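You operate a simulated robot arm through the tools that you are given. There is no shell and no other tool. Be economical: measure what you need, move in short steps, check, and stop when the job is done.

You are at the controls of a simulated robot arm. One attempt, no reset.

JOB
Wind the part-wound band back off the plain stack and stand it on the narrow dark mat.
Fine: free the PULL screw to wind back and tighten it again; the other two stacks stay.

Only the result counts: the job must be done as asked and must still hold three seconds after the hand-in. Knocking over, shifting, dropping, spilling or breaking anything else fails it.

ROBOT AND FRAMES
A 6-joint arm with a four-finger gripper on a trunk, on a base that drives. Base frame: it is fixed to the floor where the robot stands at the start and does not move with it; the origin is under the middle of the robot, x ahead of it, y to its left, z up; the surface under the hand at the start is at about z = 800. Units: mm, degrees, N and s.
With the tool pointing down near the work surface it reaches from about 120 to 920 mm from the robot's upright axis, wherever it stands. Its first joint turns from -166.0 to 166.0 degrees. Places, roughly: crank with yellow grip [600, -100, 800]; green lamp marked full turn [500, 0, 800]; thumb screw marked pull [500, -100, 800]; top of the narrow dark mat [500, -200, 800]; yellow grip of the crank [600, -100, 900]. Payload 3.43 kg.
Tool frame: the origin (TCP) lies between the finger pads and is the grasp point; the fingertips stand 30 mm ahead of it; z points along the fingers, y is the line along which they close. Largest opening 120 mm; the body of the gripper starts 85 mm behind the TCP.
Orientation is that of the tool frame in the base frame, as [roll, pitch, yaw] about the fixed x, y, z axes, in that order (R = Rz(yaw) Ry(pitch) Rx(roll)). With the fingers straight down and closing along the base's y, the tool's x points along the base's -x, its y along +y and its z along -z.

CONTROLS
- The arm moves only by the tool move_arm. Its argument "plan" is a list of rows, each a list of 6 numbers: the shift along the base's x, y, z in mm, then the turn, a rotation vector about the base's x, y, z in degrees. In form: [[tx, ty, tz, rx, ry, rz], ...]. A call has 1 to 12 rows; each row shifts and turns the commanded pose from where the row before left it. "hand" is the finger opening in mm, from 0 to 120, set as the call begins (left out, the last holds). Rows are played at 5 a second. More than 50 mm and 8.6 degrees between two rows, or a gripper value outside its range, and nothing of the call is played. Where a pose cannot be reached the arm comes as near as it can. A force on the tool above 90 N (or 10 N above the force at the start of the call, whichever is more), or a blocked arm, ends the call early, and 0.2 s more pass. Each finger halts on what it meets, pressing with about 27 N; the grip force reading is that of the motor and also rises with nothing between the fingers. The clock runs only during rows and for 0.2 s after the last one: add rows that do not move to give the fingers time. The reply holds the time, the measured pose of the TCP, the force on the tool along the base axes, the opening and the grip force, in the units named above and with some noise, with the torque about the TCP (base axes, N m) and any sound that the robot's microphone picked up.
- Cameras (640 x 400 px; columns grow to the right, rows downward): "scene" is now at [65.5, 188.4, 1505.8]; the picture's right is [-0.19, -0.98, 0.00], its down [-0.44, 0.08, -0.89] and it looks along [0.88, -0.17, -0.45] (base axes); focal length 249 px, centre (320, 200). "wrist" rides on the gripper at [71, -17, -121] in the tool frame; the picture's right is [0.23, 0.97, 0.00], its down [-0.81, 0.19, -0.55] and it looks along [-0.54, 0.13, 0.83] (tool axes); focal length 275 px, centre (320, 200). There is no depth. A picture from a camera that has moved, and an enlarged one, comes with that camera's place and axes in the base frame and with its lens. The place of the scene camera against the robot may be out by one fixed shift of up to 18 mm in any direction.
- snapshot(camera): a new picture of that camera. No time passes.
- slide_trunk(by): slides the trunk up (or, below 0, down) by that many mm; the arm and the scene camera ride with it, the base frame stays. It gives what a move gives, with no picture.
- steer(legs): drives the robot by 1 to 6 legs, each [ahead, left, turn to the left] in mm, mm and degrees, along the robot's own axes; the way and the turn of a leg run together, so that a leg with both is an arc; at most 1500 mm and 180 degrees a leg. The arm and the cameras ride along, it lands a little off, and it stops where it bumps. It gives what a move gives.
- aim_head(pan, tilt): turns the head with the scene camera to pan (to the left, within 120 degrees either way) and tilt (down, from -29 to 69), counted from straight ahead of the robot. It gives what a move gives.
- zoom(camera, box): a new picture of the part [left, top, right, bottom] of that camera's present view, enlarged. No time passes.
- hand_in(): hands the job in; it is judged then, once.

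Go step by step. Nothing tells you exact positions but the pictures and the camera data: compare them with the known pose of the tool, close in by small moves and look again before you grip or let go. The budget is 120 turns and 78 pictures, counting those below and the enlarged ones. Unless the task says otherwise, let go and move clear before handing in, and close with one line.

The tools are called after ">>>" as a command line: name --pt "numbers of a row" for each row, then --argument value for the rest, lists and objects as JSON in quotes. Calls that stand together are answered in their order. move_arm: Moves the arm, as the interface text tells. Its arguments: {"type":"object","properties":{"plan":{"type":"array"},"hand":{"type":"number"}},"required":["plan"]} The other tools are called the same way: slide_trunk (by) slides the trunk up or down; steer (legs) drives the base; aim_head (pan, tilt) turns the head that bears the scene camera; snapshot (camera) takes a picture; zoom (camera, box) takes an enlarged picture of a part of a camera's view; hand_in () hands the job in.

At the start:

```text
time: 0.0
position: [548.8, -14.7, 1131.8]
orientation: [-179.9, 0.1, -180.0]
wrist_force: [-0.2, -0.4, 1.9]
torque: [-0.02, -0.01, -0.01]
width: 120.1
gripper_force: 0.0
trunk travel left (down, up): [-50.0, 490.0]
robot x, y, heading: [-5.4, 0.6, -0.1]
head pan, tilt: [-41.9, 68.8]
```

scene: 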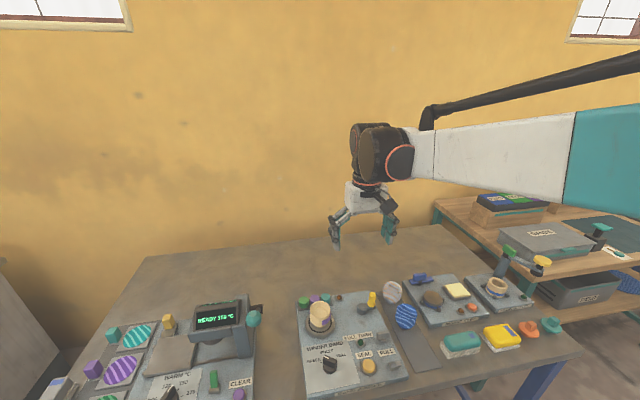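
wrist: 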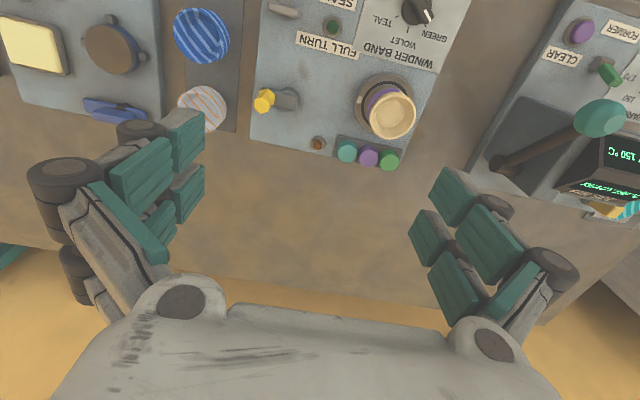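

I see a winder panel with a cup, a yellow-grip crank, a lamp and labels, and a dark strip with striped stacks to its right. I'll zoom in to read the details.

>>> zoom --camera "scene" --box '[280, 260, 440, 400]'

>>> zoom --camera "wrist" --box '[150, 0, 480, 200]'

>>> zoom --camera "scene" --box '[380, 230, 580, 370]'

```text
2.86 times, centred on (360, 330) of scene
camera zoom: at [65.5, 188.4, 1505.8], right [-0.19, -0.98, 0.0], down [-0.44, 0.08, -0.89], along [0.88, -0.17, -0.45], focal length 712 px, centre (206, -171)
```

zoom: 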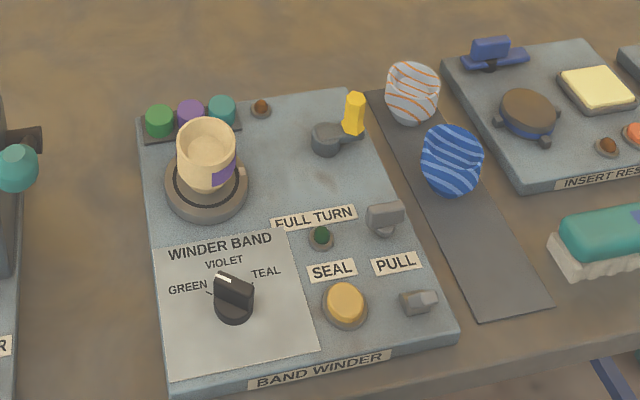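

```text
1.94 times, centred on (315, 100) of wrist
camera zoom: at [477.3, -30.2, 1252.1], right [-0.23, 0.97, 0.0], down [0.81, 0.19, 0.55], along [0.54, 0.13, -0.83], focal length 534 px, centre (330, 394)
```

zoom: 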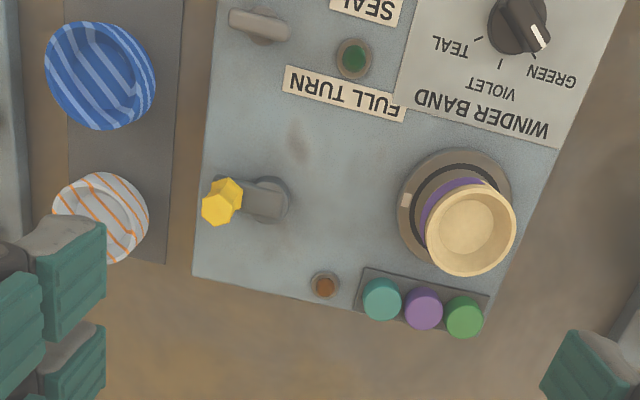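

```text
2.86 times, centred on (480, 300) of scene
camera zoom: at [65.5, 188.4, 1505.8], right [-0.19, -0.98, 0.0], down [-0.44, 0.08, -0.89], along [0.88, -0.17, -0.45], focal length 712 px, centre (-137, -86)
```

zoom: 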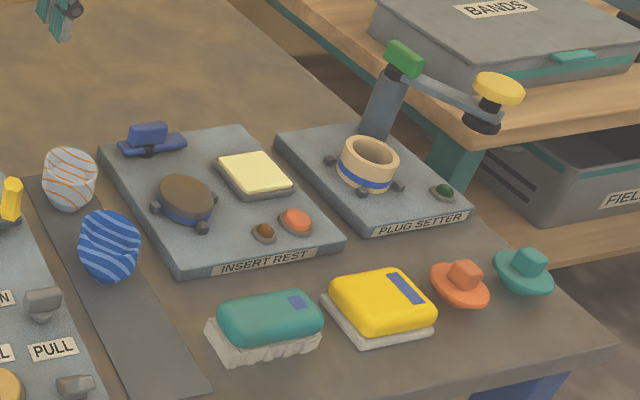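

The plain stack sits on the winder turntable at about (570, 90). There are two grey wing screws, at about (496, -82) and (414, -81), so I need a closer look to tell which is PULL.

>>> move_arm --pt "-40 -17 -20 0 0 0" --pt "-40 -17 -20 0 0 0" --pt "-40 -17 -20 0 0 0" --pt "-40 -17 -20 0 0 0" --pt "-40 -17 -20 0 0 0" --pt "0 0 0 0 0 0"

>>> snapshot --camera "wrist"

>>> aim_head --pan -10 --tilt 50

>>> snapshot --camera "scene"

```text
time: 0.8
position: [511.0, -74.2, 1073.0]
orientation: [-179.9, 0.0, 179.8]
wrist_force: [0.4, 0.0, -0.9]
torque: [-0.04, 0.12, 0.01]
width: 119.6
gripper_force: 0.1
trunk travel left (down, up): [-50.0, 490.0]
robot x, y, heading: [1.3, -2.2, 0.1]
head pan, tilt: [-41.9, 68.8]
stopped in row 4: the arm was blocked; the commanded pose is now the measured one
```

```text
72 pictures are left
camera wrist: at [440.4, -91.5, 1194.1], right [-0.23, 0.97, 0.0], down [0.81, 0.19, 0.55], along [0.54, 0.12, -0.83], focal length 275 px, centre (320, 200)
```

wrist: 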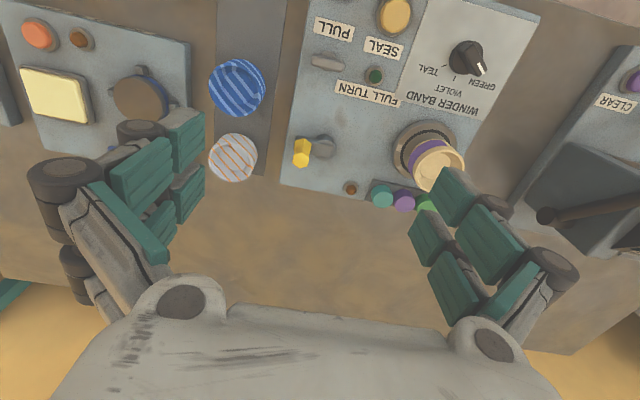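

```text
time: 1.8
position: [503.5, -71.9, 1075.2]
orientation: [-180.0, -0.1, -180.0]
wrist_force: [-0.3, 0.4, 0.0]
torque: [-0.01, -0.01, 0.01]
width: 119.9
gripper_force: 0.1
trunk travel left (down, up): [-50.0, 490.0]
robot x, y, heading: [-2.8, -0.7, 0.2]
head pan, tilt: [-10.0, 50.0]
```

```text
71 pictures are left
camera scene: at [51.2, 192.2, 1471.0], right [-0.17, -0.98, 0.0], down [-0.75, 0.13, -0.64], along [0.63, -0.11, -0.77], focal length 249 px, centre (320, 200)
```

scene: 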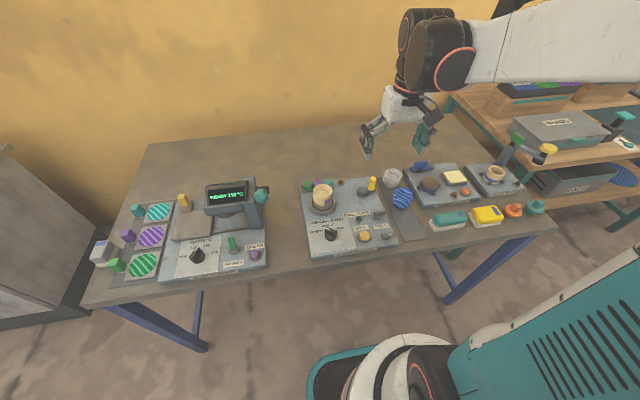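

The last move stopped early because the steps were too fast, so I'll use smaller ones. Next I'll zoom on the two wing screws.

>>> zoom --camera "scene" --box '[295, 170, 415, 265]'

>>> move_arm --pt "-20 -5 -5 0 0 0" --pt "-20 -5 -5 0 0 0" --pt "-20 -5 -5 0 0 0" --pt "-20 -5 -5 0 0 0" --pt "-20 -5 -5 0 0 0" --pt "-20 0 -5 0 0 0" --pt "-20 0 -5 0 0 0" --pt "-20 0 -5 0 0 0" --pt "-20 0 -5 0 0 0" --pt "0 0 0 0 0 0"

>>> snapshot --camera "wrist"

```text
4.21 times, centred on (355, 218) of scene
camera zoom: at [51.2, 192.2, 1471.0], right [-0.17, -0.98, 0.0], down [-0.75, 0.13, -0.64], along [0.63, -0.11, -0.77], focal length 1050 px, centre (173, 126)
```

zoom: 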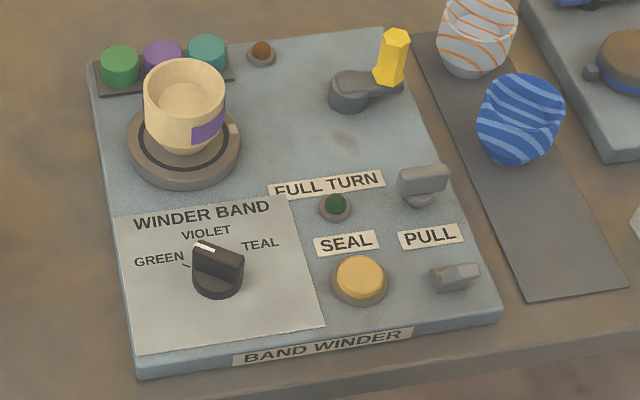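

```text
time: 3.5
position: [422.9, -105.8, 1048.9]
orientation: [-179.8, -0.1, -178.6]
wrist_force: [-12.2, -22.9, -0.1]
torque: [2.43, -1.22, -0.19]
width: 120.1
gripper_force: 0.1
trunk travel left (down, up): [-50.0, 490.0]
robot x, y, heading: [0.8, 1.3, -0.3]
head pan, tilt: [-10.0, 50.0]
stopped in row 8: the arm was blocked; the commanded pose is now the measured one
```

```text
69 pictures are left
camera wrist: at [352.4, -125.6, 1168.8], right [-0.26, 0.97, 0.0], down [0.81, 0.21, 0.55], along [0.53, 0.14, -0.83], focal length 275 px, centre (320, 200)
```

wrist: 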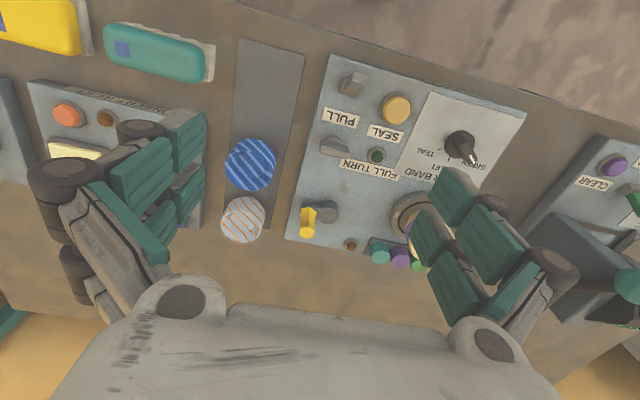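

PULL's label sits directly above the front wing, but the upper wing is also close to it. First I want to know why the arm was blocked, so I'll look at the arm.

>>> aim_head --pan -45 --tilt 25

>>> snapshot --camera "scene"

>>> zoom --camera "wrist" --box '[280, 50, 460, 250]'

```text
time: 4.5
position: [428.5, -102.0, 1048.8]
orientation: [179.9, 0.0, -177.6]
wrist_force: [-1.0, -1.2, -0.8]
torque: [0.1, -0.08, 0.02]
width: 120.1
gripper_force: 0.0
trunk travel left (down, up): [-50.0, 490.0]
robot x, y, heading: [4.1, -4.6, 0.2]
head pan, tilt: [-45.0, 25.0]
```

```text
68 pictures are left
camera scene: at [62.4, 191.4, 1492.3], right [-0.16, -0.99, 0.0], down [-0.57, 0.09, -0.82], along [0.81, -0.13, -0.58], focal length 249 px, centre (320, 200)
```

scene: 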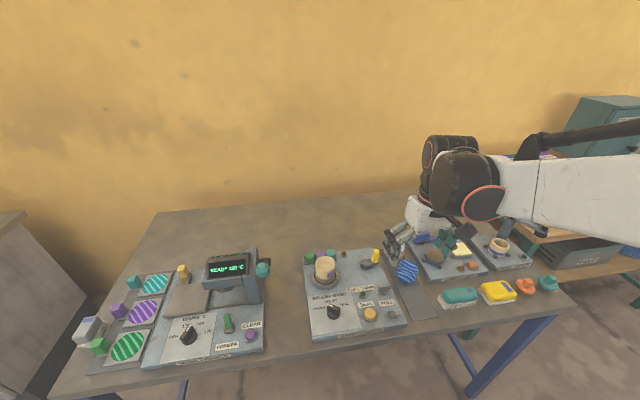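

```text
2.00 times, centred on (370, 150) of wrist
camera zoom: at [358.2, -122.1, 1169.1], right [-0.27, 0.96, 0.0], down [0.8, 0.23, 0.55], along [0.53, 0.15, -0.83], focal length 551 px, centre (220, 300)
```

zoom: 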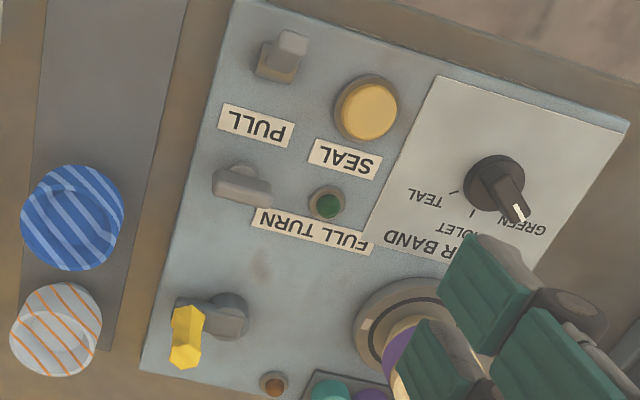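

The upper wing, at about (485, -76), is a true winged thumb screw and fits the given place. I'll turn the tool -90° so the fingers can close across the wing, and come lower to look.

>>> move_arm --pt "5 2 -8 0 0 -8.4" --pt "5 2 -8 0 0 -8.4" --pt "5 2 -8 0 0 -8.4" --pt "5 2 -8 0 0 -8.4" --pt "5 2 -8 0 0 -8.4" --pt "5 2 -8 0 0 -8.4" --pt "5 2 -8 0 0 -8.4" --pt "5 2 -8 0 0 -8.4" --pt "5 2 -8 0 0 -8.4" --pt "5 2 -8 0 0 -8.4" --pt "5 2 -8 0 0 -8.4" --pt "0 0 0 0 0 0" --hand 50

>>> snapshot --camera "wrist"

>>> snapshot --camera "scene"

```text
time: 7.2
position: [477.4, -84.1, 959.1]
orientation: [-180.0, 0.1, 89.1]
wrist_force: [0.3, 0.8, -0.4]
torque: [-0.02, -0.01, 0.02]
width: 50.0
gripper_force: 0.2
trunk travel left (down, up): [-50.0, 490.0]
robot x, y, heading: [1.2, -0.5, 0.1]
head pan, tilt: [-45.0, 25.0]
```

```text
66 pictures are left
camera wrist: at [462.4, -13.5, 1080.6], right [0.98, 0.21, 0.0], down [0.18, -0.81, 0.55], along [0.12, -0.54, -0.83], focal length 275 px, centre (320, 200)
```

wrist: 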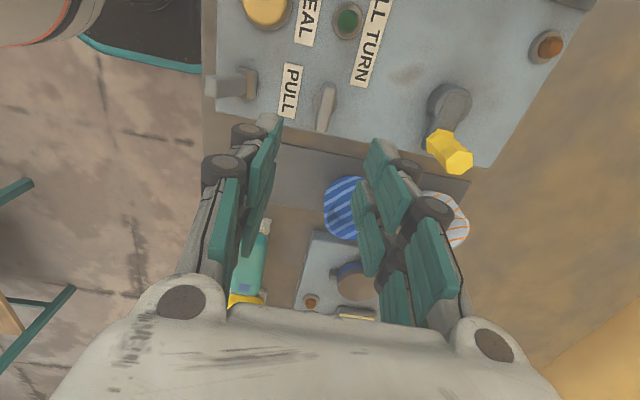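

```text
65 pictures are left
camera scene: at [40.9, 140.4, 1508.4], right [-0.71, -0.71, 0.0], down [-0.3, 0.3, -0.91], along [0.64, -0.64, -0.42], focal length 249 px, centre (320, 200)
```

scene: 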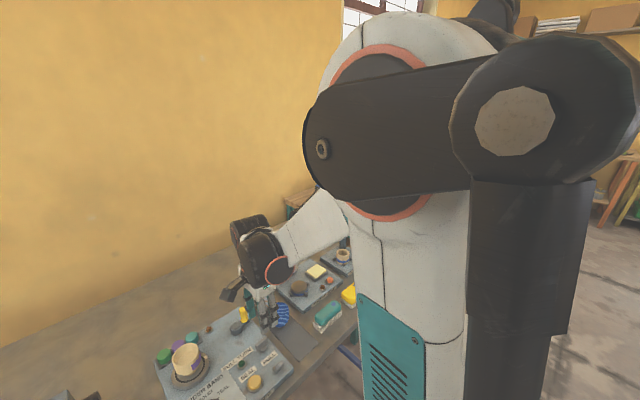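

The tool is now lined up across the wing, with the upper wing near (482, -76). I'll zoom for its exact angle and point the head back at the bench.

>>> zoom --camera "wrist" --box '[200, 0, 480, 180]'

>>> aim_head --pan -12 --tilt 45

```text
2.22 times, centred on (340, 90) of wrist
camera zoom: at [462.4, -13.5, 1080.6], right [0.98, 0.21, 0.0], down [0.18, -0.81, 0.55], along [0.12, -0.54, -0.83], focal length 612 px, centre (276, 444)
```

zoom: 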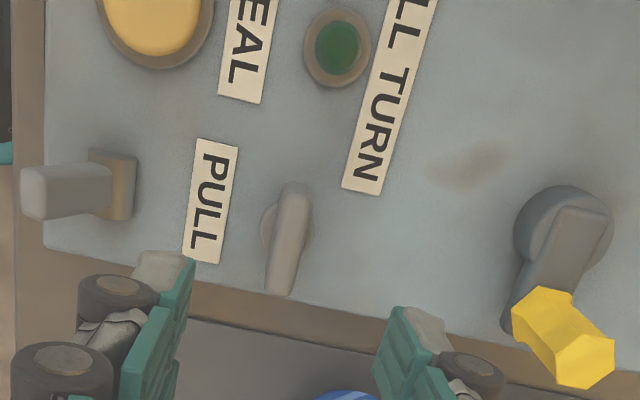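

```text
time: 8.1
position: [477.6, -85.2, 960.4]
orientation: [-179.9, 0.0, 89.2]
wrist_force: [-0.7, 0.2, -0.2]
torque: [0.01, -0.02, 0.0]
width: 49.9
gripper_force: 0.0
trunk travel left (down, up): [-50.0, 490.0]
robot x, y, heading: [3.4, -2.3, -0.2]
head pan, tilt: [-12.0, 45.0]
```

The screw's centre is about (482, -79), and the wing lies roughly along y. I'm lowering over it with the fingers open 50.

>>> move_arm --pt "1 1 -15 0 0 0" --pt "1 1 -15 0 0 0" --pt "1 1 -15 0 0 0" --pt "1 1 -15 0 0 0" --pt "1 1 -15 0 0 0" --pt "0 0 -12 0 0 0" --pt "0 0 0 0 0 0"

>>> snapshot --camera "wrist"

>>> snapshot --camera "scene"

```text
time: 9.7
position: [482.4, -79.1, 874.6]
orientation: [179.9, 0.0, 89.2]
wrist_force: [-0.1, 0.9, 0.6]
torque: [0.0, 0.01, -0.02]
width: 50.1
gripper_force: 0.0
trunk travel left (down, up): [-50.0, 490.0]
robot x, y, heading: [2.0, -2.1, 0.3]
head pan, tilt: [-12.0, 45.0]
```

```text
63 pictures are left
camera wrist: at [466.8, -8.2, 993.6], right [0.98, 0.22, 0.0], down [0.18, -0.81, 0.55], along [0.12, -0.54, -0.83], focal length 275 px, centre (320, 200)
```

wrist: 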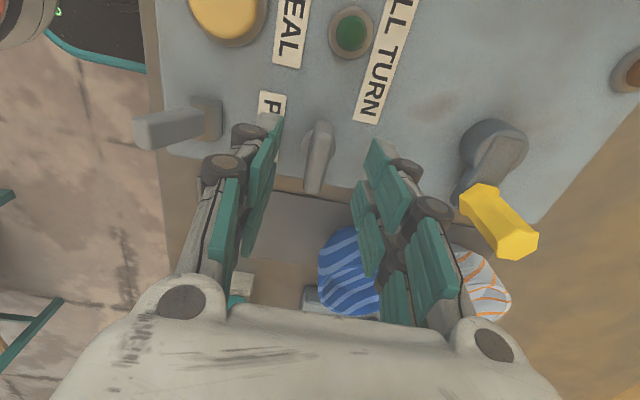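

```text
62 pictures are left
camera scene: at [55.2, 188.6, 1477.9], right [-0.21, -0.98, 0.0], down [-0.69, 0.15, -0.71], along [0.69, -0.15, -0.71], focal length 249 px, centre (320, 200)
```

scene: 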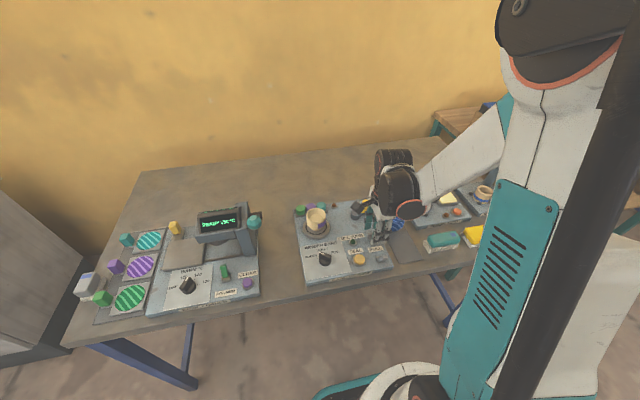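

The wing is centred between the fingers. I'm lowering so the tips sit just above the panel, then closing.

>>> move_arm --pt "0 0 -7 0 0 0" --pt "0 0 -6 0 0 0" --pt "0 0 -6 0 0 0" --pt "0 0 0 0 0 0"

>>> move_arm --pt "0 0 0 0 0 0" --pt "0 0 0 0 0 0" --pt "0 0 0 0 0 0" --hand 0

>>> snapshot --camera "wrist"

```text
time: 10.7
position: [481.2, -78.7, 855.0]
orientation: [180.0, 0.1, 89.1]
wrist_force: [0.1, -0.2, 0.3]
torque: [0.01, 0.04, 0.02]
width: 50.0
gripper_force: 0.0
trunk travel left (down, up): [-50.0, 490.0]
robot x, y, heading: [1.1, 0.4, 0.1]
head pan, tilt: [-12.0, 45.0]
```

```text
time: 11.5
position: [479.0, -79.7, 854.4]
orientation: [-179.9, -0.1, 89.2]
wrist_force: [-33.5, 1.7, -31.0]
torque: [-0.26, 0.57, 0.24]
width: 21.1
gripper_force: 45.4
trunk travel left (down, up): [-50.0, 490.0]
robot x, y, heading: [-1.6, 0.0, 0.2]
head pan, tilt: [-12.0, 45.0]
```

```text
61 pictures are left
camera wrist: at [464.4, -8.4, 974.6], right [0.98, 0.22, 0.0], down [0.18, -0.81, 0.55], along [0.12, -0.54, -0.83], focal length 275 px, centre (320, 200)
```

wrist: 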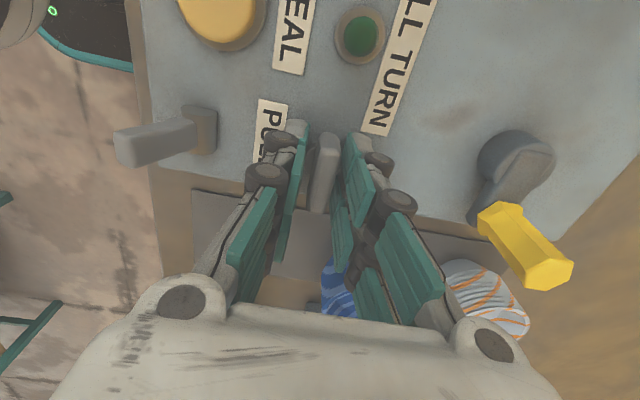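

The fingers stopped at 21 mm with sideways force, so the tips seem to have hit the base boss rather than the wing. I'll open, raise a bit and close again.

>>> move_arm --pt "0 0 0 0 0 0" --pt "0 0 4 0 0 0" --pt "0 0 6 0 0 0" --pt "0 0 0 0 0 0" --hand 50

>>> move_arm --pt "0 0 0 0 0 0" --pt "0 0 0 0 0 0" --pt "0 0 0 0 0 0" --hand 0

>>> zoom --camera "wrist" --box '[200, 60, 440, 240]'

```text
time: 12.5
position: [482.0, -79.7, 865.1]
orientation: [-179.9, 0.0, 89.2]
wrist_force: [0.4, -0.5, -0.7]
torque: [-0.04, -0.02, -0.02]
width: 49.9
gripper_force: 0.1
trunk travel left (down, up): [-50.0, 490.0]
robot x, y, heading: [-2.5, 0.3, -0.1]
head pan, tilt: [-12.0, 45.0]
```

```text
time: 13.3
position: [479.9, -79.9, 863.9]
orientation: [-179.9, 0.0, 89.1]
wrist_force: [-32.7, 1.4, -26.4]
torque: [-0.17, 0.8, 0.19]
width: 21.4
gripper_force: 45.4
trunk travel left (down, up): [-50.0, 490.0]
robot x, y, heading: [2.3, 0.3, 0.1]
head pan, tilt: [-12.0, 45.0]
```

```text
2.22 times, centred on (320, 150) of wrist
camera zoom: at [464.4, -8.6, 984.8], right [0.98, 0.22, 0.0], down [0.18, -0.81, 0.55], along [0.12, -0.54, -0.83], focal length 612 px, centre (320, 311)
```

zoom: 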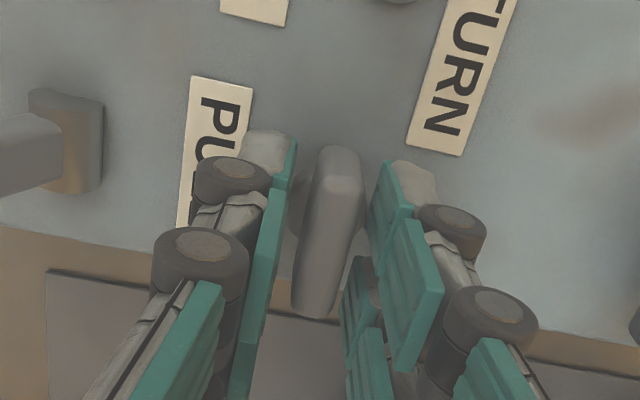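

The grip width is 21 again at the higher pose, so the fingers hold the wing itself, about 2 mm off centre. I'll ease 2 mm toward -x and try a small counter-clockwise turn while watching the torque.

>>> move_arm --pt "-1 0 0 0 0 0" --pt "-1 0 0 0 0 0" --pt "0 0 0 0 0 5" --pt "0 0 0 0 0 5" --pt "0 0 0 0 0 5" --pt "0 0 0 0 0 0"

>>> zoom --camera "wrist" --box '[200, 60, 440, 240]'

```text
time: 14.7
position: [481.5, -79.5, 864.3]
orientation: [-180.0, 0.1, 104.2]
wrist_force: [-9.3, 0.0, -16.7]
torque: [0.16, 0.23, 0.05]
width: 21.2
gripper_force: 44.7
trunk travel left (down, up): [-50.0, 490.0]
robot x, y, heading: [1.6, -2.2, 0.3]
head pan, tilt: [-12.0, 45.0]
```

```text
2.22 times, centred on (320, 150) of wrist
camera zoom: at [447.5, -15.0, 984.9], right [0.89, 0.46, 0.0], down [0.38, -0.74, 0.55], along [0.26, -0.49, -0.83], focal length 612 px, centre (320, 311)
```

zoom: 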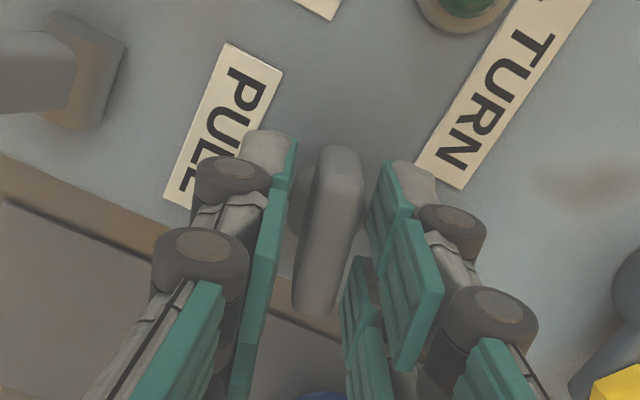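

The wing turns with the gripper at low torque, so I'll keep going counter-clockwise and listen for a click.

>>> move_arm --pt "0 0 0 0 0 7" --pt "0 0 0 0 0 7" --pt "0 0 0 0 0 7" --pt "0 0 0 0 0 7" --pt "0 0 0 0 0 0"

>>> move_arm --pt "0 0 0 0 0 7" --pt "0 0 0 0 0 7" --pt "0 0 0 0 0 7" --pt "0 0 0 0 0 7" --pt "0 0 0 0 0 7" --pt "0 0 0 0 0 7" --pt "0 0 0 0 0 0"

>>> snapshot --camera "wrist"

```text
time: 15.9
position: [483.4, -76.4, 865.2]
orientation: [180.0, 0.1, 132.3]
wrist_force: [39.7, 10.4, 26.7]
torque: [0.98, -0.63, -0.29]
width: 21.3
gripper_force: 44.8
trunk travel left (down, up): [-50.0, 490.0]
robot x, y, heading: [3.3, 2.0, -0.0]
head pan, tilt: [-12.0, 45.0]
```

```text
time: 17.5
position: [479.0, -72.9, 864.7]
orientation: [179.7, -0.2, 174.5]
wrist_force: [2.8, 56.6, -21.3]
torque: [1.5, 0.16, 0.01]
width: 18.2
gripper_force: 45.0
trunk travel left (down, up): [-50.0, 490.0]
robot x, y, heading: [-0.4, 0.2, 0.3]
head pan, tilt: [-12.0, 45.0]
```

```text
58 pictures are left
camera wrist: at [407.7, -84.5, 984.3], right [-0.13, 0.99, 0.01], down [0.83, 0.11, 0.55], along [0.55, 0.08, -0.83], focal length 275 px, centre (320, 200)
```

wrist: 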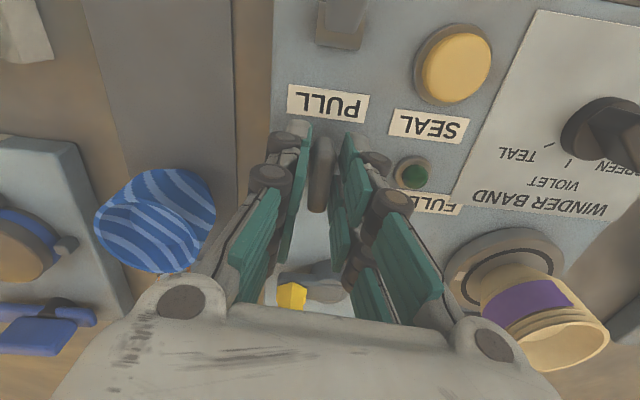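

The wing has turned about 85°, but side force has built up, so I was off axis. I'll release and look at the wing.

>>> move_arm --pt "0 0 0 0 0 0" --pt "0 0 10 0 0 0" --pt "0 0 15 0 0 0" --pt "0 0 15 0 0 0" --pt "0 0 0 0 0 0" --hand 60

>>> zoom --camera "wrist" --box '[200, 40, 520, 280]'

```text
time: 18.7
position: [482.5, -79.5, 904.4]
orientation: [179.9, 0.0, 174.2]
wrist_force: [-0.2, -0.8, -0.2]
torque: [0.01, 0.03, 0.0]
width: 60.0
gripper_force: 0.1
trunk travel left (down, up): [-50.0, 490.0]
robot x, y, heading: [0.7, 2.5, 0.0]
head pan, tilt: [-12.0, 45.0]
```

```text
1.67 times, centred on (360, 160) of wrist
camera zoom: at [408.3, -89.5, 1025.2], right [-0.13, 0.99, 0.0], down [0.83, 0.11, 0.55], along [0.55, 0.07, -0.83], focal length 459 px, centre (253, 267)
```

zoom: 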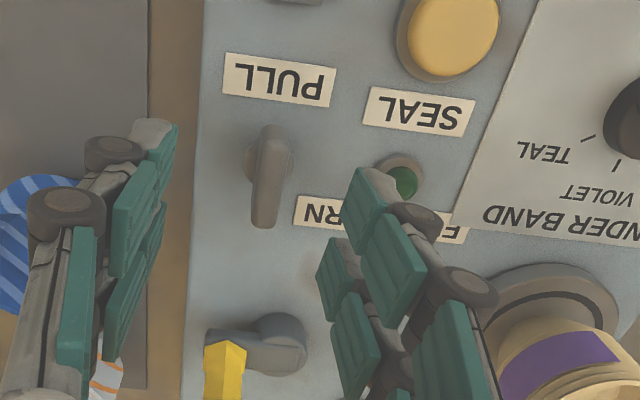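

The wing now lies along x with its centre at about (487, -72). I'll regrip on the true axis and test whether it turns further or has reached a stop.

>>> move_arm --pt "4 7.5 0 0 0 0" --pt "0 0 -13 0 0 4" --pt "0 0 -13 0 0 0" --pt "0 0 -13 0 0 0" --pt "0 0 0 0 0 0" --hand 50

>>> move_arm --pt "0 0 0 0 0 0" --pt "0 0 0 0 0 0" --pt "0 0 0 0 0 0" --hand 0

>>> move_arm --pt "0 0 0 0 0 6" --pt "0 0 0 0 0 6" --pt "0 0 0 0 0 6" --pt "0 0 0 0 0 0"

>>> zoom --camera "wrist" --box '[200, 60, 440, 240]'

```text
time: 19.9
position: [484.5, -70.5, 866.4]
orientation: [180.0, -0.1, 178.1]
wrist_force: [0.1, 0.9, -0.4]
torque: [0.03, 0.03, 0.02]
width: 50.2
gripper_force: 0.0
trunk travel left (down, up): [-50.0, 490.0]
robot x, y, heading: [0.8, -0.6, -0.1]
head pan, tilt: [-12.0, 45.0]
```

```text
time: 20.7
position: [484.2, -73.3, 866.9]
orientation: [-179.8, 0.1, 178.1]
wrist_force: [5.0, -16.8, 34.8]
torque: [-0.5, 0.07, 0.03]
width: 10.7
gripper_force: 44.6
trunk travel left (down, up): [-50.0, 490.0]
robot x, y, heading: [7.9, -3.0, -0.1]
head pan, tilt: [-12.0, 45.0]
```

```text
time: 21.7
position: [483.6, -71.6, 867.3]
orientation: [-180.0, 0.0, -163.8]
wrist_force: [-2.6, -10.2, 27.4]
torque: [-0.34, 0.11, -1.67]
width: 20.8
gripper_force: 45.2
trunk travel left (down, up): [-50.0, 490.0]
robot x, y, heading: [-3.0, 1.9, 0.3]
head pan, tilt: [-12.0, 45.0]
```

```text
2.22 times, centred on (320, 150) of wrist
camera zoom: at [419.4, -108.9, 986.4], right [-0.49, 0.87, 0.0], down [0.72, 0.41, 0.55], along [0.48, 0.27, -0.83], focal length 612 px, centre (320, 311)
```

zoom: 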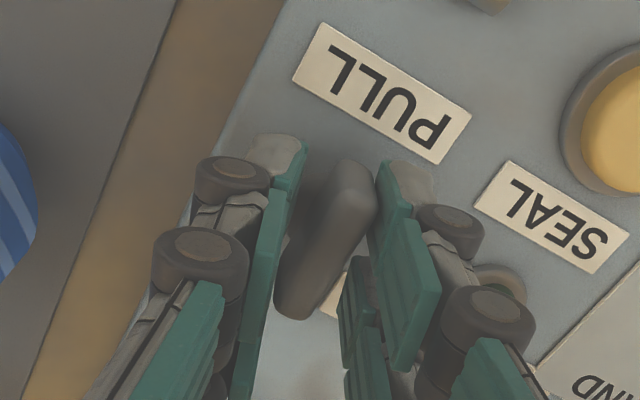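

The torque rose to 1.7 N m while the wing stayed put, so the screw has reached its free stop. I'll unwind the strain, let go, rise, and look at the crank.

>>> move_arm --pt "0 0 0 0 0 -6" --pt "0 0 0 0 0 -6" --pt "0 0 0 0 0 -4" --pt "0 0 0 0 0 0"

>>> move_arm --pt "0 0 0 0 0 0" --pt "0 0 0 0 0 0" --pt "0 0 20 0 0 0" --pt "0 0 20 0 0 0" --pt "0 0 20 0 0 0" --pt "0 0 20 0 0 0" --pt "0 0 20 0 0 0" --pt "0 0 0 0 0 0" --hand 50

>>> snapshot --camera "wrist"

>>> snapshot --camera "scene"

```text
time: 22.7
position: [483.3, -74.1, 866.3]
orientation: [-180.0, 0.1, -180.0]
wrist_force: [3.7, -16.7, 37.5]
torque: [-0.47, -0.06, -0.08]
width: 10.9
gripper_force: 44.0
trunk travel left (down, up): [-50.0, 490.0]
robot x, y, heading: [1.5, 1.8, -0.2]
head pan, tilt: [-12.0, 45.0]
```

```text
time: 24.5
position: [484.3, -71.9, 966.3]
orientation: [-180.0, 0.0, -179.8]
wrist_force: [0.6, 0.5, -0.7]
torque: [0.0, -0.02, -0.01]
width: 50.3
gripper_force: 0.1
trunk travel left (down, up): [-50.0, 490.0]
robot x, y, heading: [0.7, -1.3, 0.1]
head pan, tilt: [-12.0, 45.0]
```

```text
55 pictures are left
camera wrist: at [412.6, -89.8, 1086.0], right [-0.23, 0.97, 0.0], down [0.81, 0.19, 0.55], along [0.54, 0.13, -0.83], focal length 275 px, centre (320, 200)
```

wrist: 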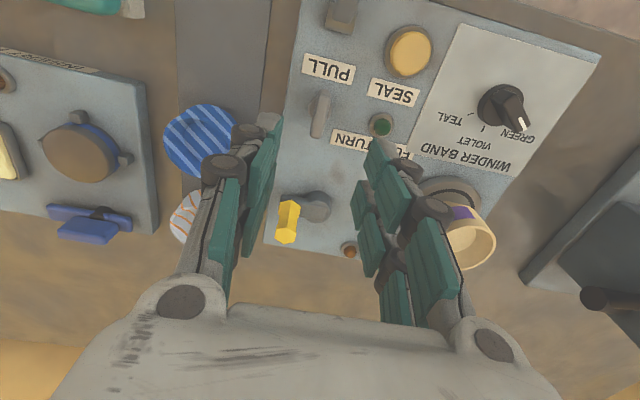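

```text
54 pictures are left
camera scene: at [54.8, 188.6, 1477.9], right [-0.21, -0.98, 0.0], down [-0.69, 0.15, -0.71], along [0.69, -0.15, -0.71], focal length 249 px, centre (320, 200)
```

scene: 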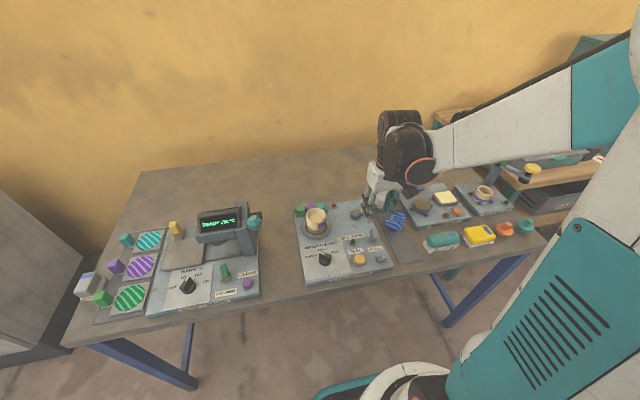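

The screw is free. I place the crank hub near (585, -48) and the grip near (592, -79, top 882), a radius of about 32. I'll record the band's present extent before cranking.

>>> zoom --camera "scene" --box '[285, 190, 395, 280]'

>>> zoom --camera "wrist" --box '[260, 80, 520, 290]'

```text
4.44 times, centred on (340, 235) of scene
camera zoom: at [54.8, 188.6, 1477.9], right [-0.21, -0.98, 0.0], down [-0.69, 0.15, -0.71], along [0.69, -0.15, -0.71], focal length 1108 px, centre (231, 44)
```

zoom: 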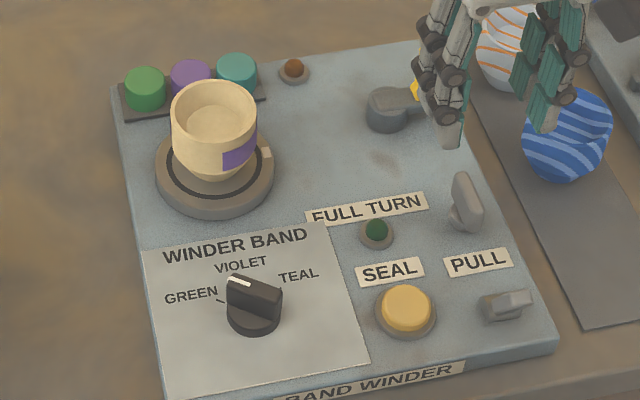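

```text
1.90 times, centred on (390, 185) of wrist
camera zoom: at [412.6, -89.8, 1086.0], right [-0.23, 0.97, 0.0], down [0.81, 0.19, 0.55], along [0.54, 0.13, -0.83], focal length 524 px, centre (187, 229)
```

zoom: 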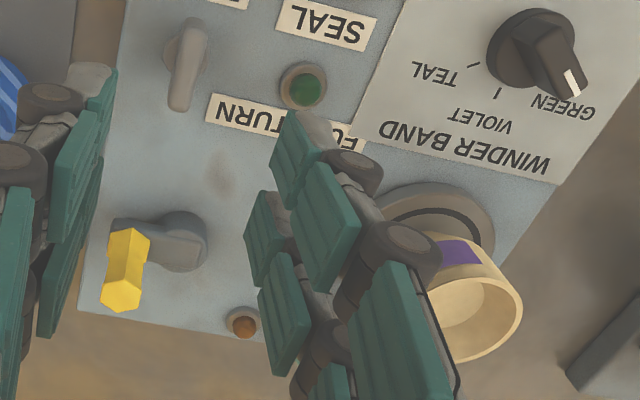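

The band is a short violet patch on the robot-facing side of the stack. I'm moving above the crank grip.

>>> move_arm --pt "18 -1 0 0 0 0" --pt "18 -1 0 0 0 0" --pt "18 -1 0 0 0 0" --pt "18 -1 0 0 0 0" --pt "18 -1 0 0 0 0" --pt "18 -2 0 0 0 0" --pt "0 0 -16 0 0 0" --pt "0 0 -16 0 0 0" --pt "0 0 0 0 0 0"

>>> snapshot --camera "wrist"

```text
time: 26.5
position: [592.5, -79.1, 933.3]
orientation: [180.0, 0.0, -179.7]
wrist_force: [-0.4, 0.2, -0.4]
torque: [0.02, 0.01, -0.03]
width: 49.9
gripper_force: 0.1
trunk travel left (down, up): [-50.0, 490.0]
robot x, y, heading: [-0.2, 0.7, 0.3]
head pan, tilt: [-12.0, 45.0]
```

```text
51 pictures are left
camera wrist: at [521.2, -96.7, 1053.4], right [-0.23, 0.97, 0.0], down [0.81, 0.19, 0.55], along [0.54, 0.13, -0.83], focal length 275 px, centre (320, 200)
```

wrist: 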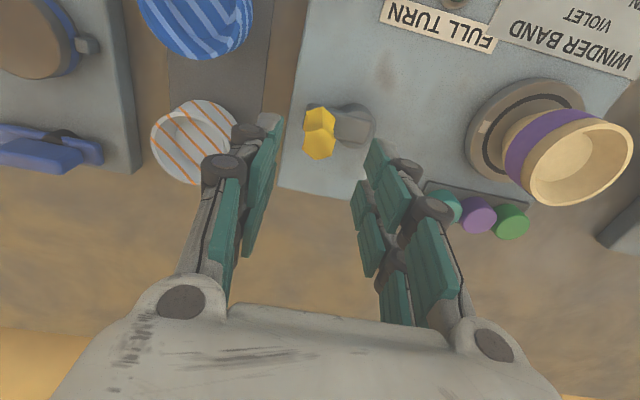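

The grip is centred beneath. The orange-striped stack is near (616, -168), so I'll narrow the opening, descend and grip.

>>> move_arm --pt "0 0 -10 0 0 0" --pt "0 -1 -14 0 0 0" --pt "0 0 -14 0 0 0" --pt "0 0 -14 0 0 0" --pt "0 0 0 0 0 0" --hand 40

>>> move_arm --pt "0 0 0 0 0 0" --pt "0 0 0 0 0 0" --pt "0 0 0 0 0 0" --hand 0

>>> snapshot --camera "wrist"

```text
time: 27.7
position: [592.4, -79.6, 881.0]
orientation: [-180.0, 0.0, -179.8]
wrist_force: [0.8, 0.0, 0.5]
torque: [0.02, 0.03, 0.02]
width: 40.1
gripper_force: 0.1
trunk travel left (down, up): [-50.0, 490.0]
robot x, y, heading: [-2.7, 4.3, -0.1]
head pan, tilt: [-12.0, 45.0]
```

```text
time: 28.5
position: [592.4, -80.7, 881.7]
orientation: [179.9, 0.1, -179.9]
wrist_force: [-1.2, -9.6, -1.9]
torque: [-0.28, -0.02, 0.05]
width: 21.3
gripper_force: 45.2
trunk travel left (down, up): [-50.0, 490.0]
robot x, y, heading: [1.3, -1.0, -0.0]
head pan, tilt: [-12.0, 45.0]
```

```text
50 pictures are left
camera wrist: at [520.7, -98.7, 1001.9], right [-0.23, 0.97, 0.0], down [0.81, 0.19, 0.55], along [0.54, 0.13, -0.83], focal length 275 px, centre (320, 200)
```

wrist: 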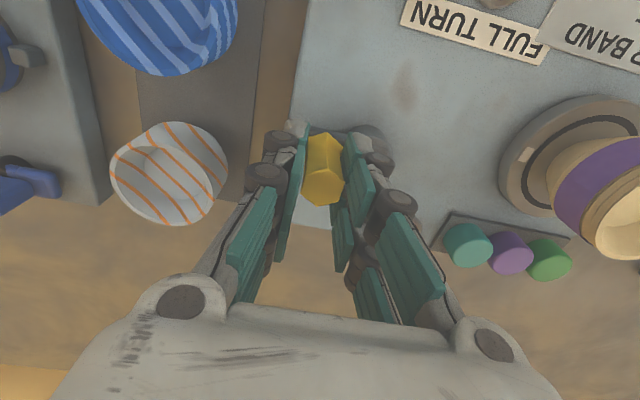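

The grip is held. I'll test a small counter-clockwise arc of 20° and watch the force and the band.

>>> move_arm --pt "2.8 0.7 0 0 0 0" --pt "2.7 1.0 0 0 0 0" --pt "2.7 1.2 0 0 0 0" --pt "2.6 1.5 0 0 0 0" --pt "0 0 0 0 0 0"

>>> snapshot --camera "wrist"

>>> zoom --camera "scene" --box '[285, 190, 395, 280]'

```text
time: 29.7
position: [604.6, -78.9, 882.1]
orientation: [-179.9, 0.1, -179.9]
wrist_force: [13.3, -28.2, 10.8]
torque: [-0.79, -0.49, 0.14]
width: 21.2
gripper_force: 44.8
trunk travel left (down, up): [-50.0, 490.0]
robot x, y, heading: [0.4, -1.2, 0.2]
head pan, tilt: [-12.0, 45.0]
```

```text
49 pictures are left
camera wrist: at [532.8, -96.0, 1001.8], right [-0.23, 0.97, 0.0], down [0.81, 0.19, 0.55], along [0.54, 0.13, -0.83], focal length 275 px, centre (320, 200)
```

wrist: 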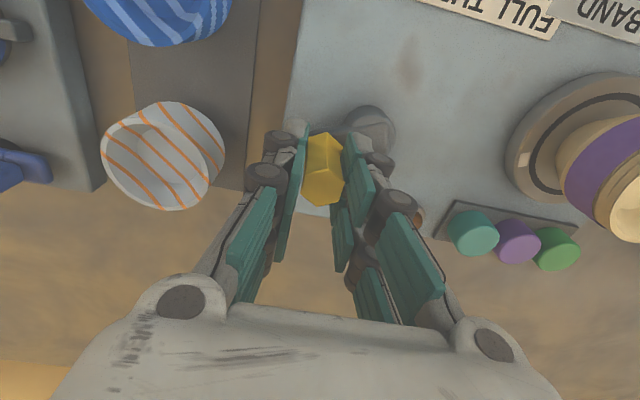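

```text
4.44 times, centred on (340, 235) of scene
camera zoom: at [55.7, 186.1, 1478.2], right [-0.21, -0.98, 0.0], down [-0.69, 0.15, -0.71], along [0.69, -0.15, -0.71], focal length 1108 px, centre (231, 44)
```

zoom: 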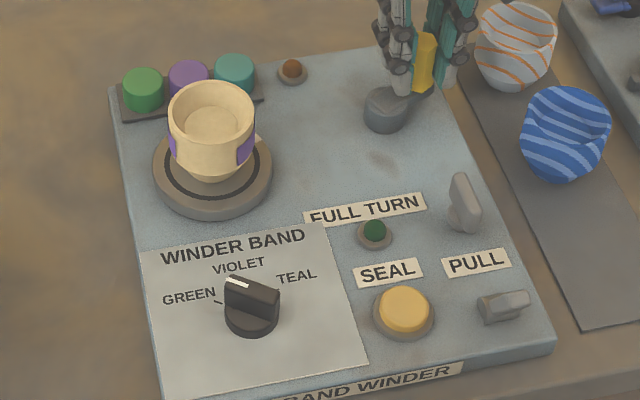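

The stack turned about 25° with the crank, and violet now also shows at its left edge. I'll zoom tighter to judge whether the band is shrinking.

>>> zoom --camera "scene" --box '[305, 195, 355, 245]'

```text
8.00 times, centred on (330, 220) of scene
camera zoom: at [55.7, 186.1, 1478.2], right [-0.21, -0.98, 0.0], down [-0.69, 0.15, -0.71], along [0.69, -0.15, -0.71], focal length 1995 px, centre (240, 40)
```

zoom: 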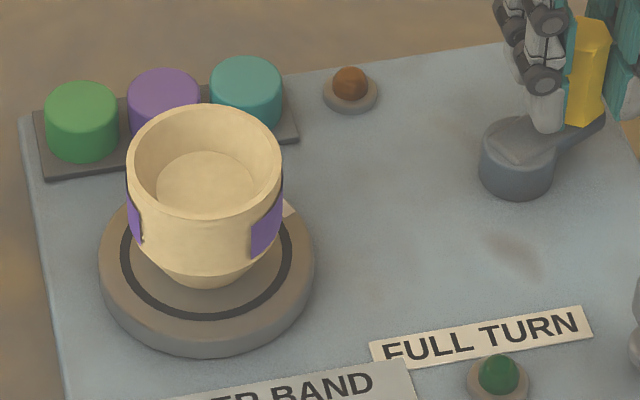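

The forces suggest the hub is nearer (594, -48). I'll turn 20° more along the corrected circle and compare the plain arc.

>>> move_arm --pt "1.8 -2 0 0 0 0" --pt "2.5 0 0 0 0 0" --pt "2.5 0.3 0 0 0 0" --pt "2.5 1.6 0 0 0 0" --pt "2.3 1.7 0 0 0 0" --pt "0 0 0 0 0 0"

>>> zoom --camera "scene" --box '[305, 195, 355, 245]'

```text
time: 31.1
position: [613.7, -71.5, 881.6]
orientation: [179.9, 0.0, -179.8]
wrist_force: [-12.9, 11.5, -2.0]
torque: [0.43, 0.52, -0.02]
width: 21.3
gripper_force: 45.0
trunk travel left (down, up): [-50.0, 490.0]
robot x, y, heading: [-2.0, -2.3, -0.2]
head pan, tilt: [-12.0, 45.0]
```

```text
8.00 times, centred on (330, 220) of scene
camera zoom: at [54.0, 189.9, 1477.7], right [-0.21, -0.98, 0.0], down [-0.69, 0.15, -0.71], along [0.69, -0.15, -0.71], focal length 1995 px, centre (240, 40)
```

zoom: 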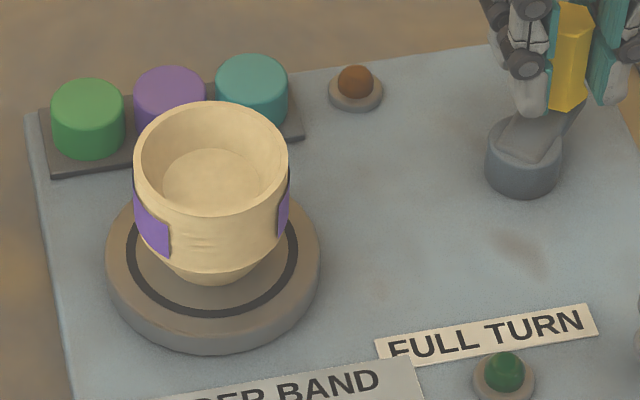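

Violet still spans about 260°, so it turned rigidly with no unwinding in this direction. The crank fits a circle about (593, -53) with radius 28. I'll turn clockwise 70° and compare.

>>> move_arm --pt "-4.6 -1.5 0 0 0 0" --pt "-4.1 -2.6 0 0 0 0" --pt "-4.4 -1.9 0 0 0 0" --pt "-4.8 -1.1 0 0 0 0" --pt "-4.9 -0.3 0 0 0 0" --pt "-4.8 0.6 0 0 0 0" --pt "-4.7 1.4 0 0 0 0" --pt "0 0 0 0 0 0"

>>> zoom --camera "scene" --box '[305, 195, 355, 245]'

```text
time: 32.9
position: [582.2, -79.6, 881.7]
orientation: [-180.0, 0.0, -180.0]
wrist_force: [0.7, 0.3, 5.9]
torque: [-0.01, -0.06, -0.01]
width: 21.4
gripper_force: 45.0
trunk travel left (down, up): [-50.0, 490.0]
robot x, y, heading: [-2.1, 2.5, -0.1]
head pan, tilt: [-12.0, 45.0]
```

```text
8.00 times, centred on (330, 220) of scene
camera zoom: at [54.9, 188.6, 1477.9], right [-0.21, -0.98, 0.0], down [-0.69, 0.15, -0.71], along [0.69, -0.15, -0.71], focal length 1995 px, centre (240, 40)
```

zoom: 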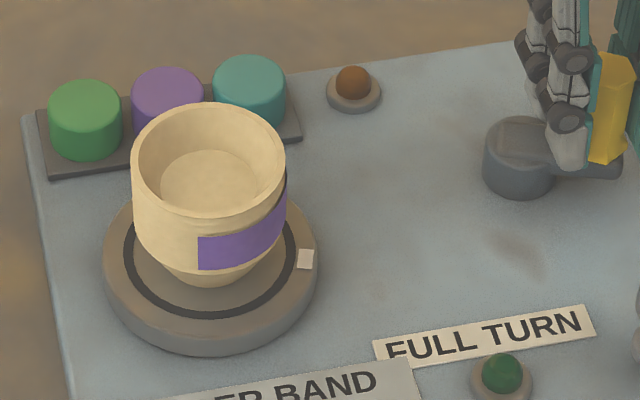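

The crank tracks cleanly with almost no force, and the right end of the band turned rigidly again. The left end is hidden, so I'll continue clockwise 90° and watch.

>>> move_arm --pt "-6.4 3.6 0 0 0 0" --pt "-5.2 5.2 0 0 0 0" --pt "-3.7 6.3 0 0 0 0" --pt "-1.9 7.0 0 0 0 0" --pt "-0.1 7.3 0 0 0 0" --pt "1.8 7.1 0 0 0 0" --pt "0 0 0 0 0 0"

>>> zoom --camera "scene" --box '[305, 195, 355, 245]'

```text
time: 34.5
position: [564.9, -41.9, 882.7]
orientation: [180.0, -0.3, -179.7]
wrist_force: [-44.4, 17.3, -36.0]
torque: [0.29, 0.72, -0.09]
width: 21.3
gripper_force: 44.9
trunk travel left (down, up): [-50.0, 490.0]
robot x, y, heading: [0.1, 3.5, -0.4]
head pan, tilt: [-12.0, 45.0]
```

```text
8.00 times, centred on (330, 220) of scene
camera zoom: at [53.2, 190.4, 1477.5], right [-0.21, -0.98, 0.0], down [-0.69, 0.15, -0.71], along [0.69, -0.15, -0.71], focal length 1995 px, centre (240, 40)
```

zoom: 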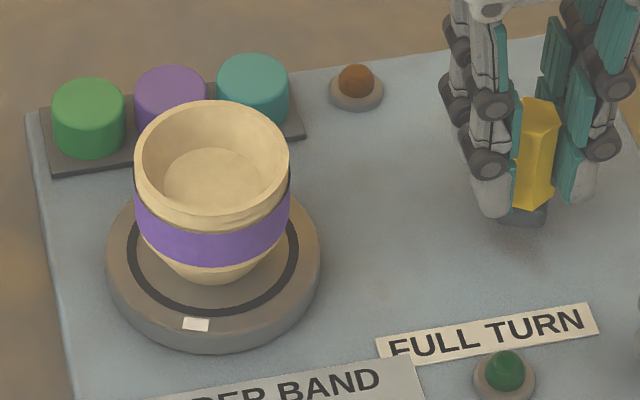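

The violet now covers the whole visible side and the lamp is still dark. I'll continue clockwise another 90° with the refined centre (591, -52).

>>> move_arm --pt "1.1 7.1 0 0 0 0" --pt "5.1 5.4 0 0 0 0" --pt "6.3 3.9 0 0 0 0" --pt "7.1 2.1 0 0 0 0" --pt "7.4 0.1 0 0 0 0" --pt "7.1 -1.7 0 0 0 0" --pt "0 0 0 0 0 0"

>>> zoom --camera "scene" --box '[305, 195, 355, 245]'

```text
time: 36.1
position: [602.7, -23.5, 882.0]
orientation: [180.0, 0.0, -179.9]
wrist_force: [14.0, 32.0, 8.6]
torque: [0.84, -1.42, -0.19]
width: 21.6
gripper_force: 45.2
trunk travel left (down, up): [-50.0, 490.0]
robot x, y, heading: [1.9, -1.0, -0.3]
head pan, tilt: [-12.0, 45.0]
```

```text
8.00 times, centred on (330, 220) of scene
camera zoom: at [55.8, 191.5, 1477.6], right [-0.21, -0.98, 0.0], down [-0.69, 0.15, -0.71], along [0.69, -0.15, -0.71], focal length 1995 px, centre (240, 40)
```

zoom: 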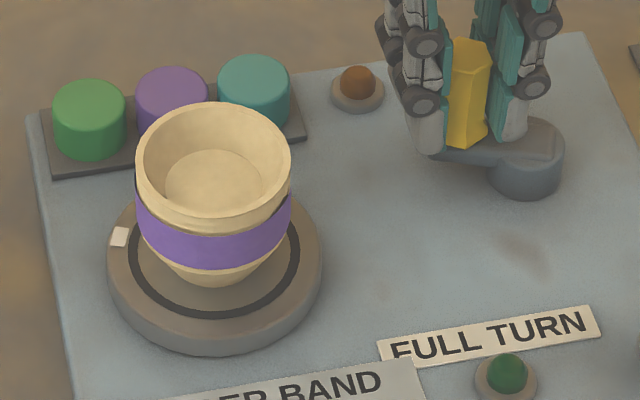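

The violet reaches the right edge, so the band may be longer than before. I'll do 30° more clockwise to see the left end clearly.

>>> move_arm --pt "4 -0.2 0 0 0 0" --pt "3.7 -1.6 0 0 0 0" --pt "2.9 -2.4 0 0 0 0" --pt "2.5 -2.8 0 0 0 0" --pt "0 0 0 0 0 0"

>>> zoom --camera "scene" --box '[305, 195, 355, 245]'

```text
time: 37.3
position: [614.6, -32.7, 882.7]
orientation: [-179.9, 0.1, -179.8]
wrist_force: [23.9, 20.1, 26.3]
torque: [0.52, -0.85, -0.07]
width: 21.5
gripper_force: 44.8
trunk travel left (down, up): [-50.0, 490.0]
robot x, y, heading: [2.3, 1.5, -0.2]
head pan, tilt: [-12.0, 45.0]
```

```text
8.00 times, centred on (330, 220) of scene
camera zoom: at [55.6, 190.4, 1477.7], right [-0.21, -0.98, 0.0], down [-0.69, 0.15, -0.71], along [0.69, -0.15, -0.71], focal length 1995 px, centre (240, 40)
```

zoom: 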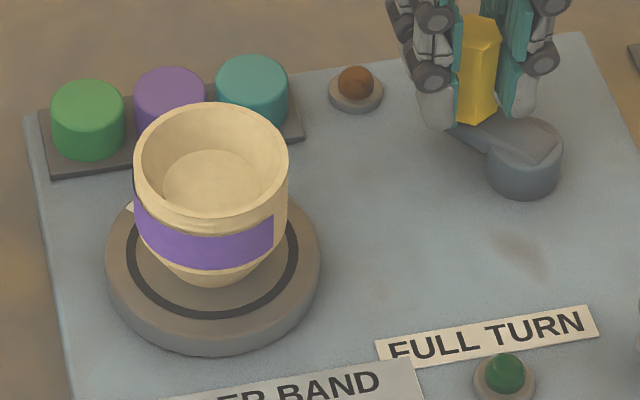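

The left end still turned rigidly. The right end is hidden, so I'll continue clockwise 90° to bring the gap fully into view.

>>> move_arm --pt "3.9 -6.8 0 0 0 0" --pt "2.1 -7.1 0 0 0 0" --pt "0.2 -7.5 0 0 0 0" --pt "-1.7 -7.2 0 0 0 0" --pt "-3.6 -6.6 0 0 0 0" --pt "-5.1 -5.4 0 0 0 0" --pt "0 0 0 0 0 0"

>>> zoom --camera "scene" --box '[305, 195, 355, 245]'

```text
time: 38.9
position: [608.4, -75.9, 882.1]
orientation: [179.9, -0.1, -179.8]
wrist_force: [10.6, -15.9, 19.8]
torque: [-0.52, 0.45, 0.09]
width: 21.2
gripper_force: 45.3
trunk travel left (down, up): [-50.0, 490.0]
robot x, y, heading: [2.2, 0.8, -0.2]
head pan, tilt: [-12.0, 45.0]
```

```text
8.00 times, centred on (330, 220) of scene
camera zoom: at [54.6, 187.3, 1478.0], right [-0.21, -0.98, 0.0], down [-0.69, 0.15, -0.71], along [0.69, -0.15, -0.71], focal length 1995 px, centre (240, 40)
```

zoom: 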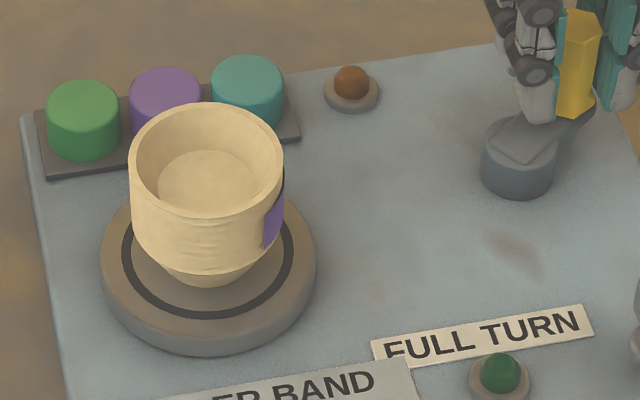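

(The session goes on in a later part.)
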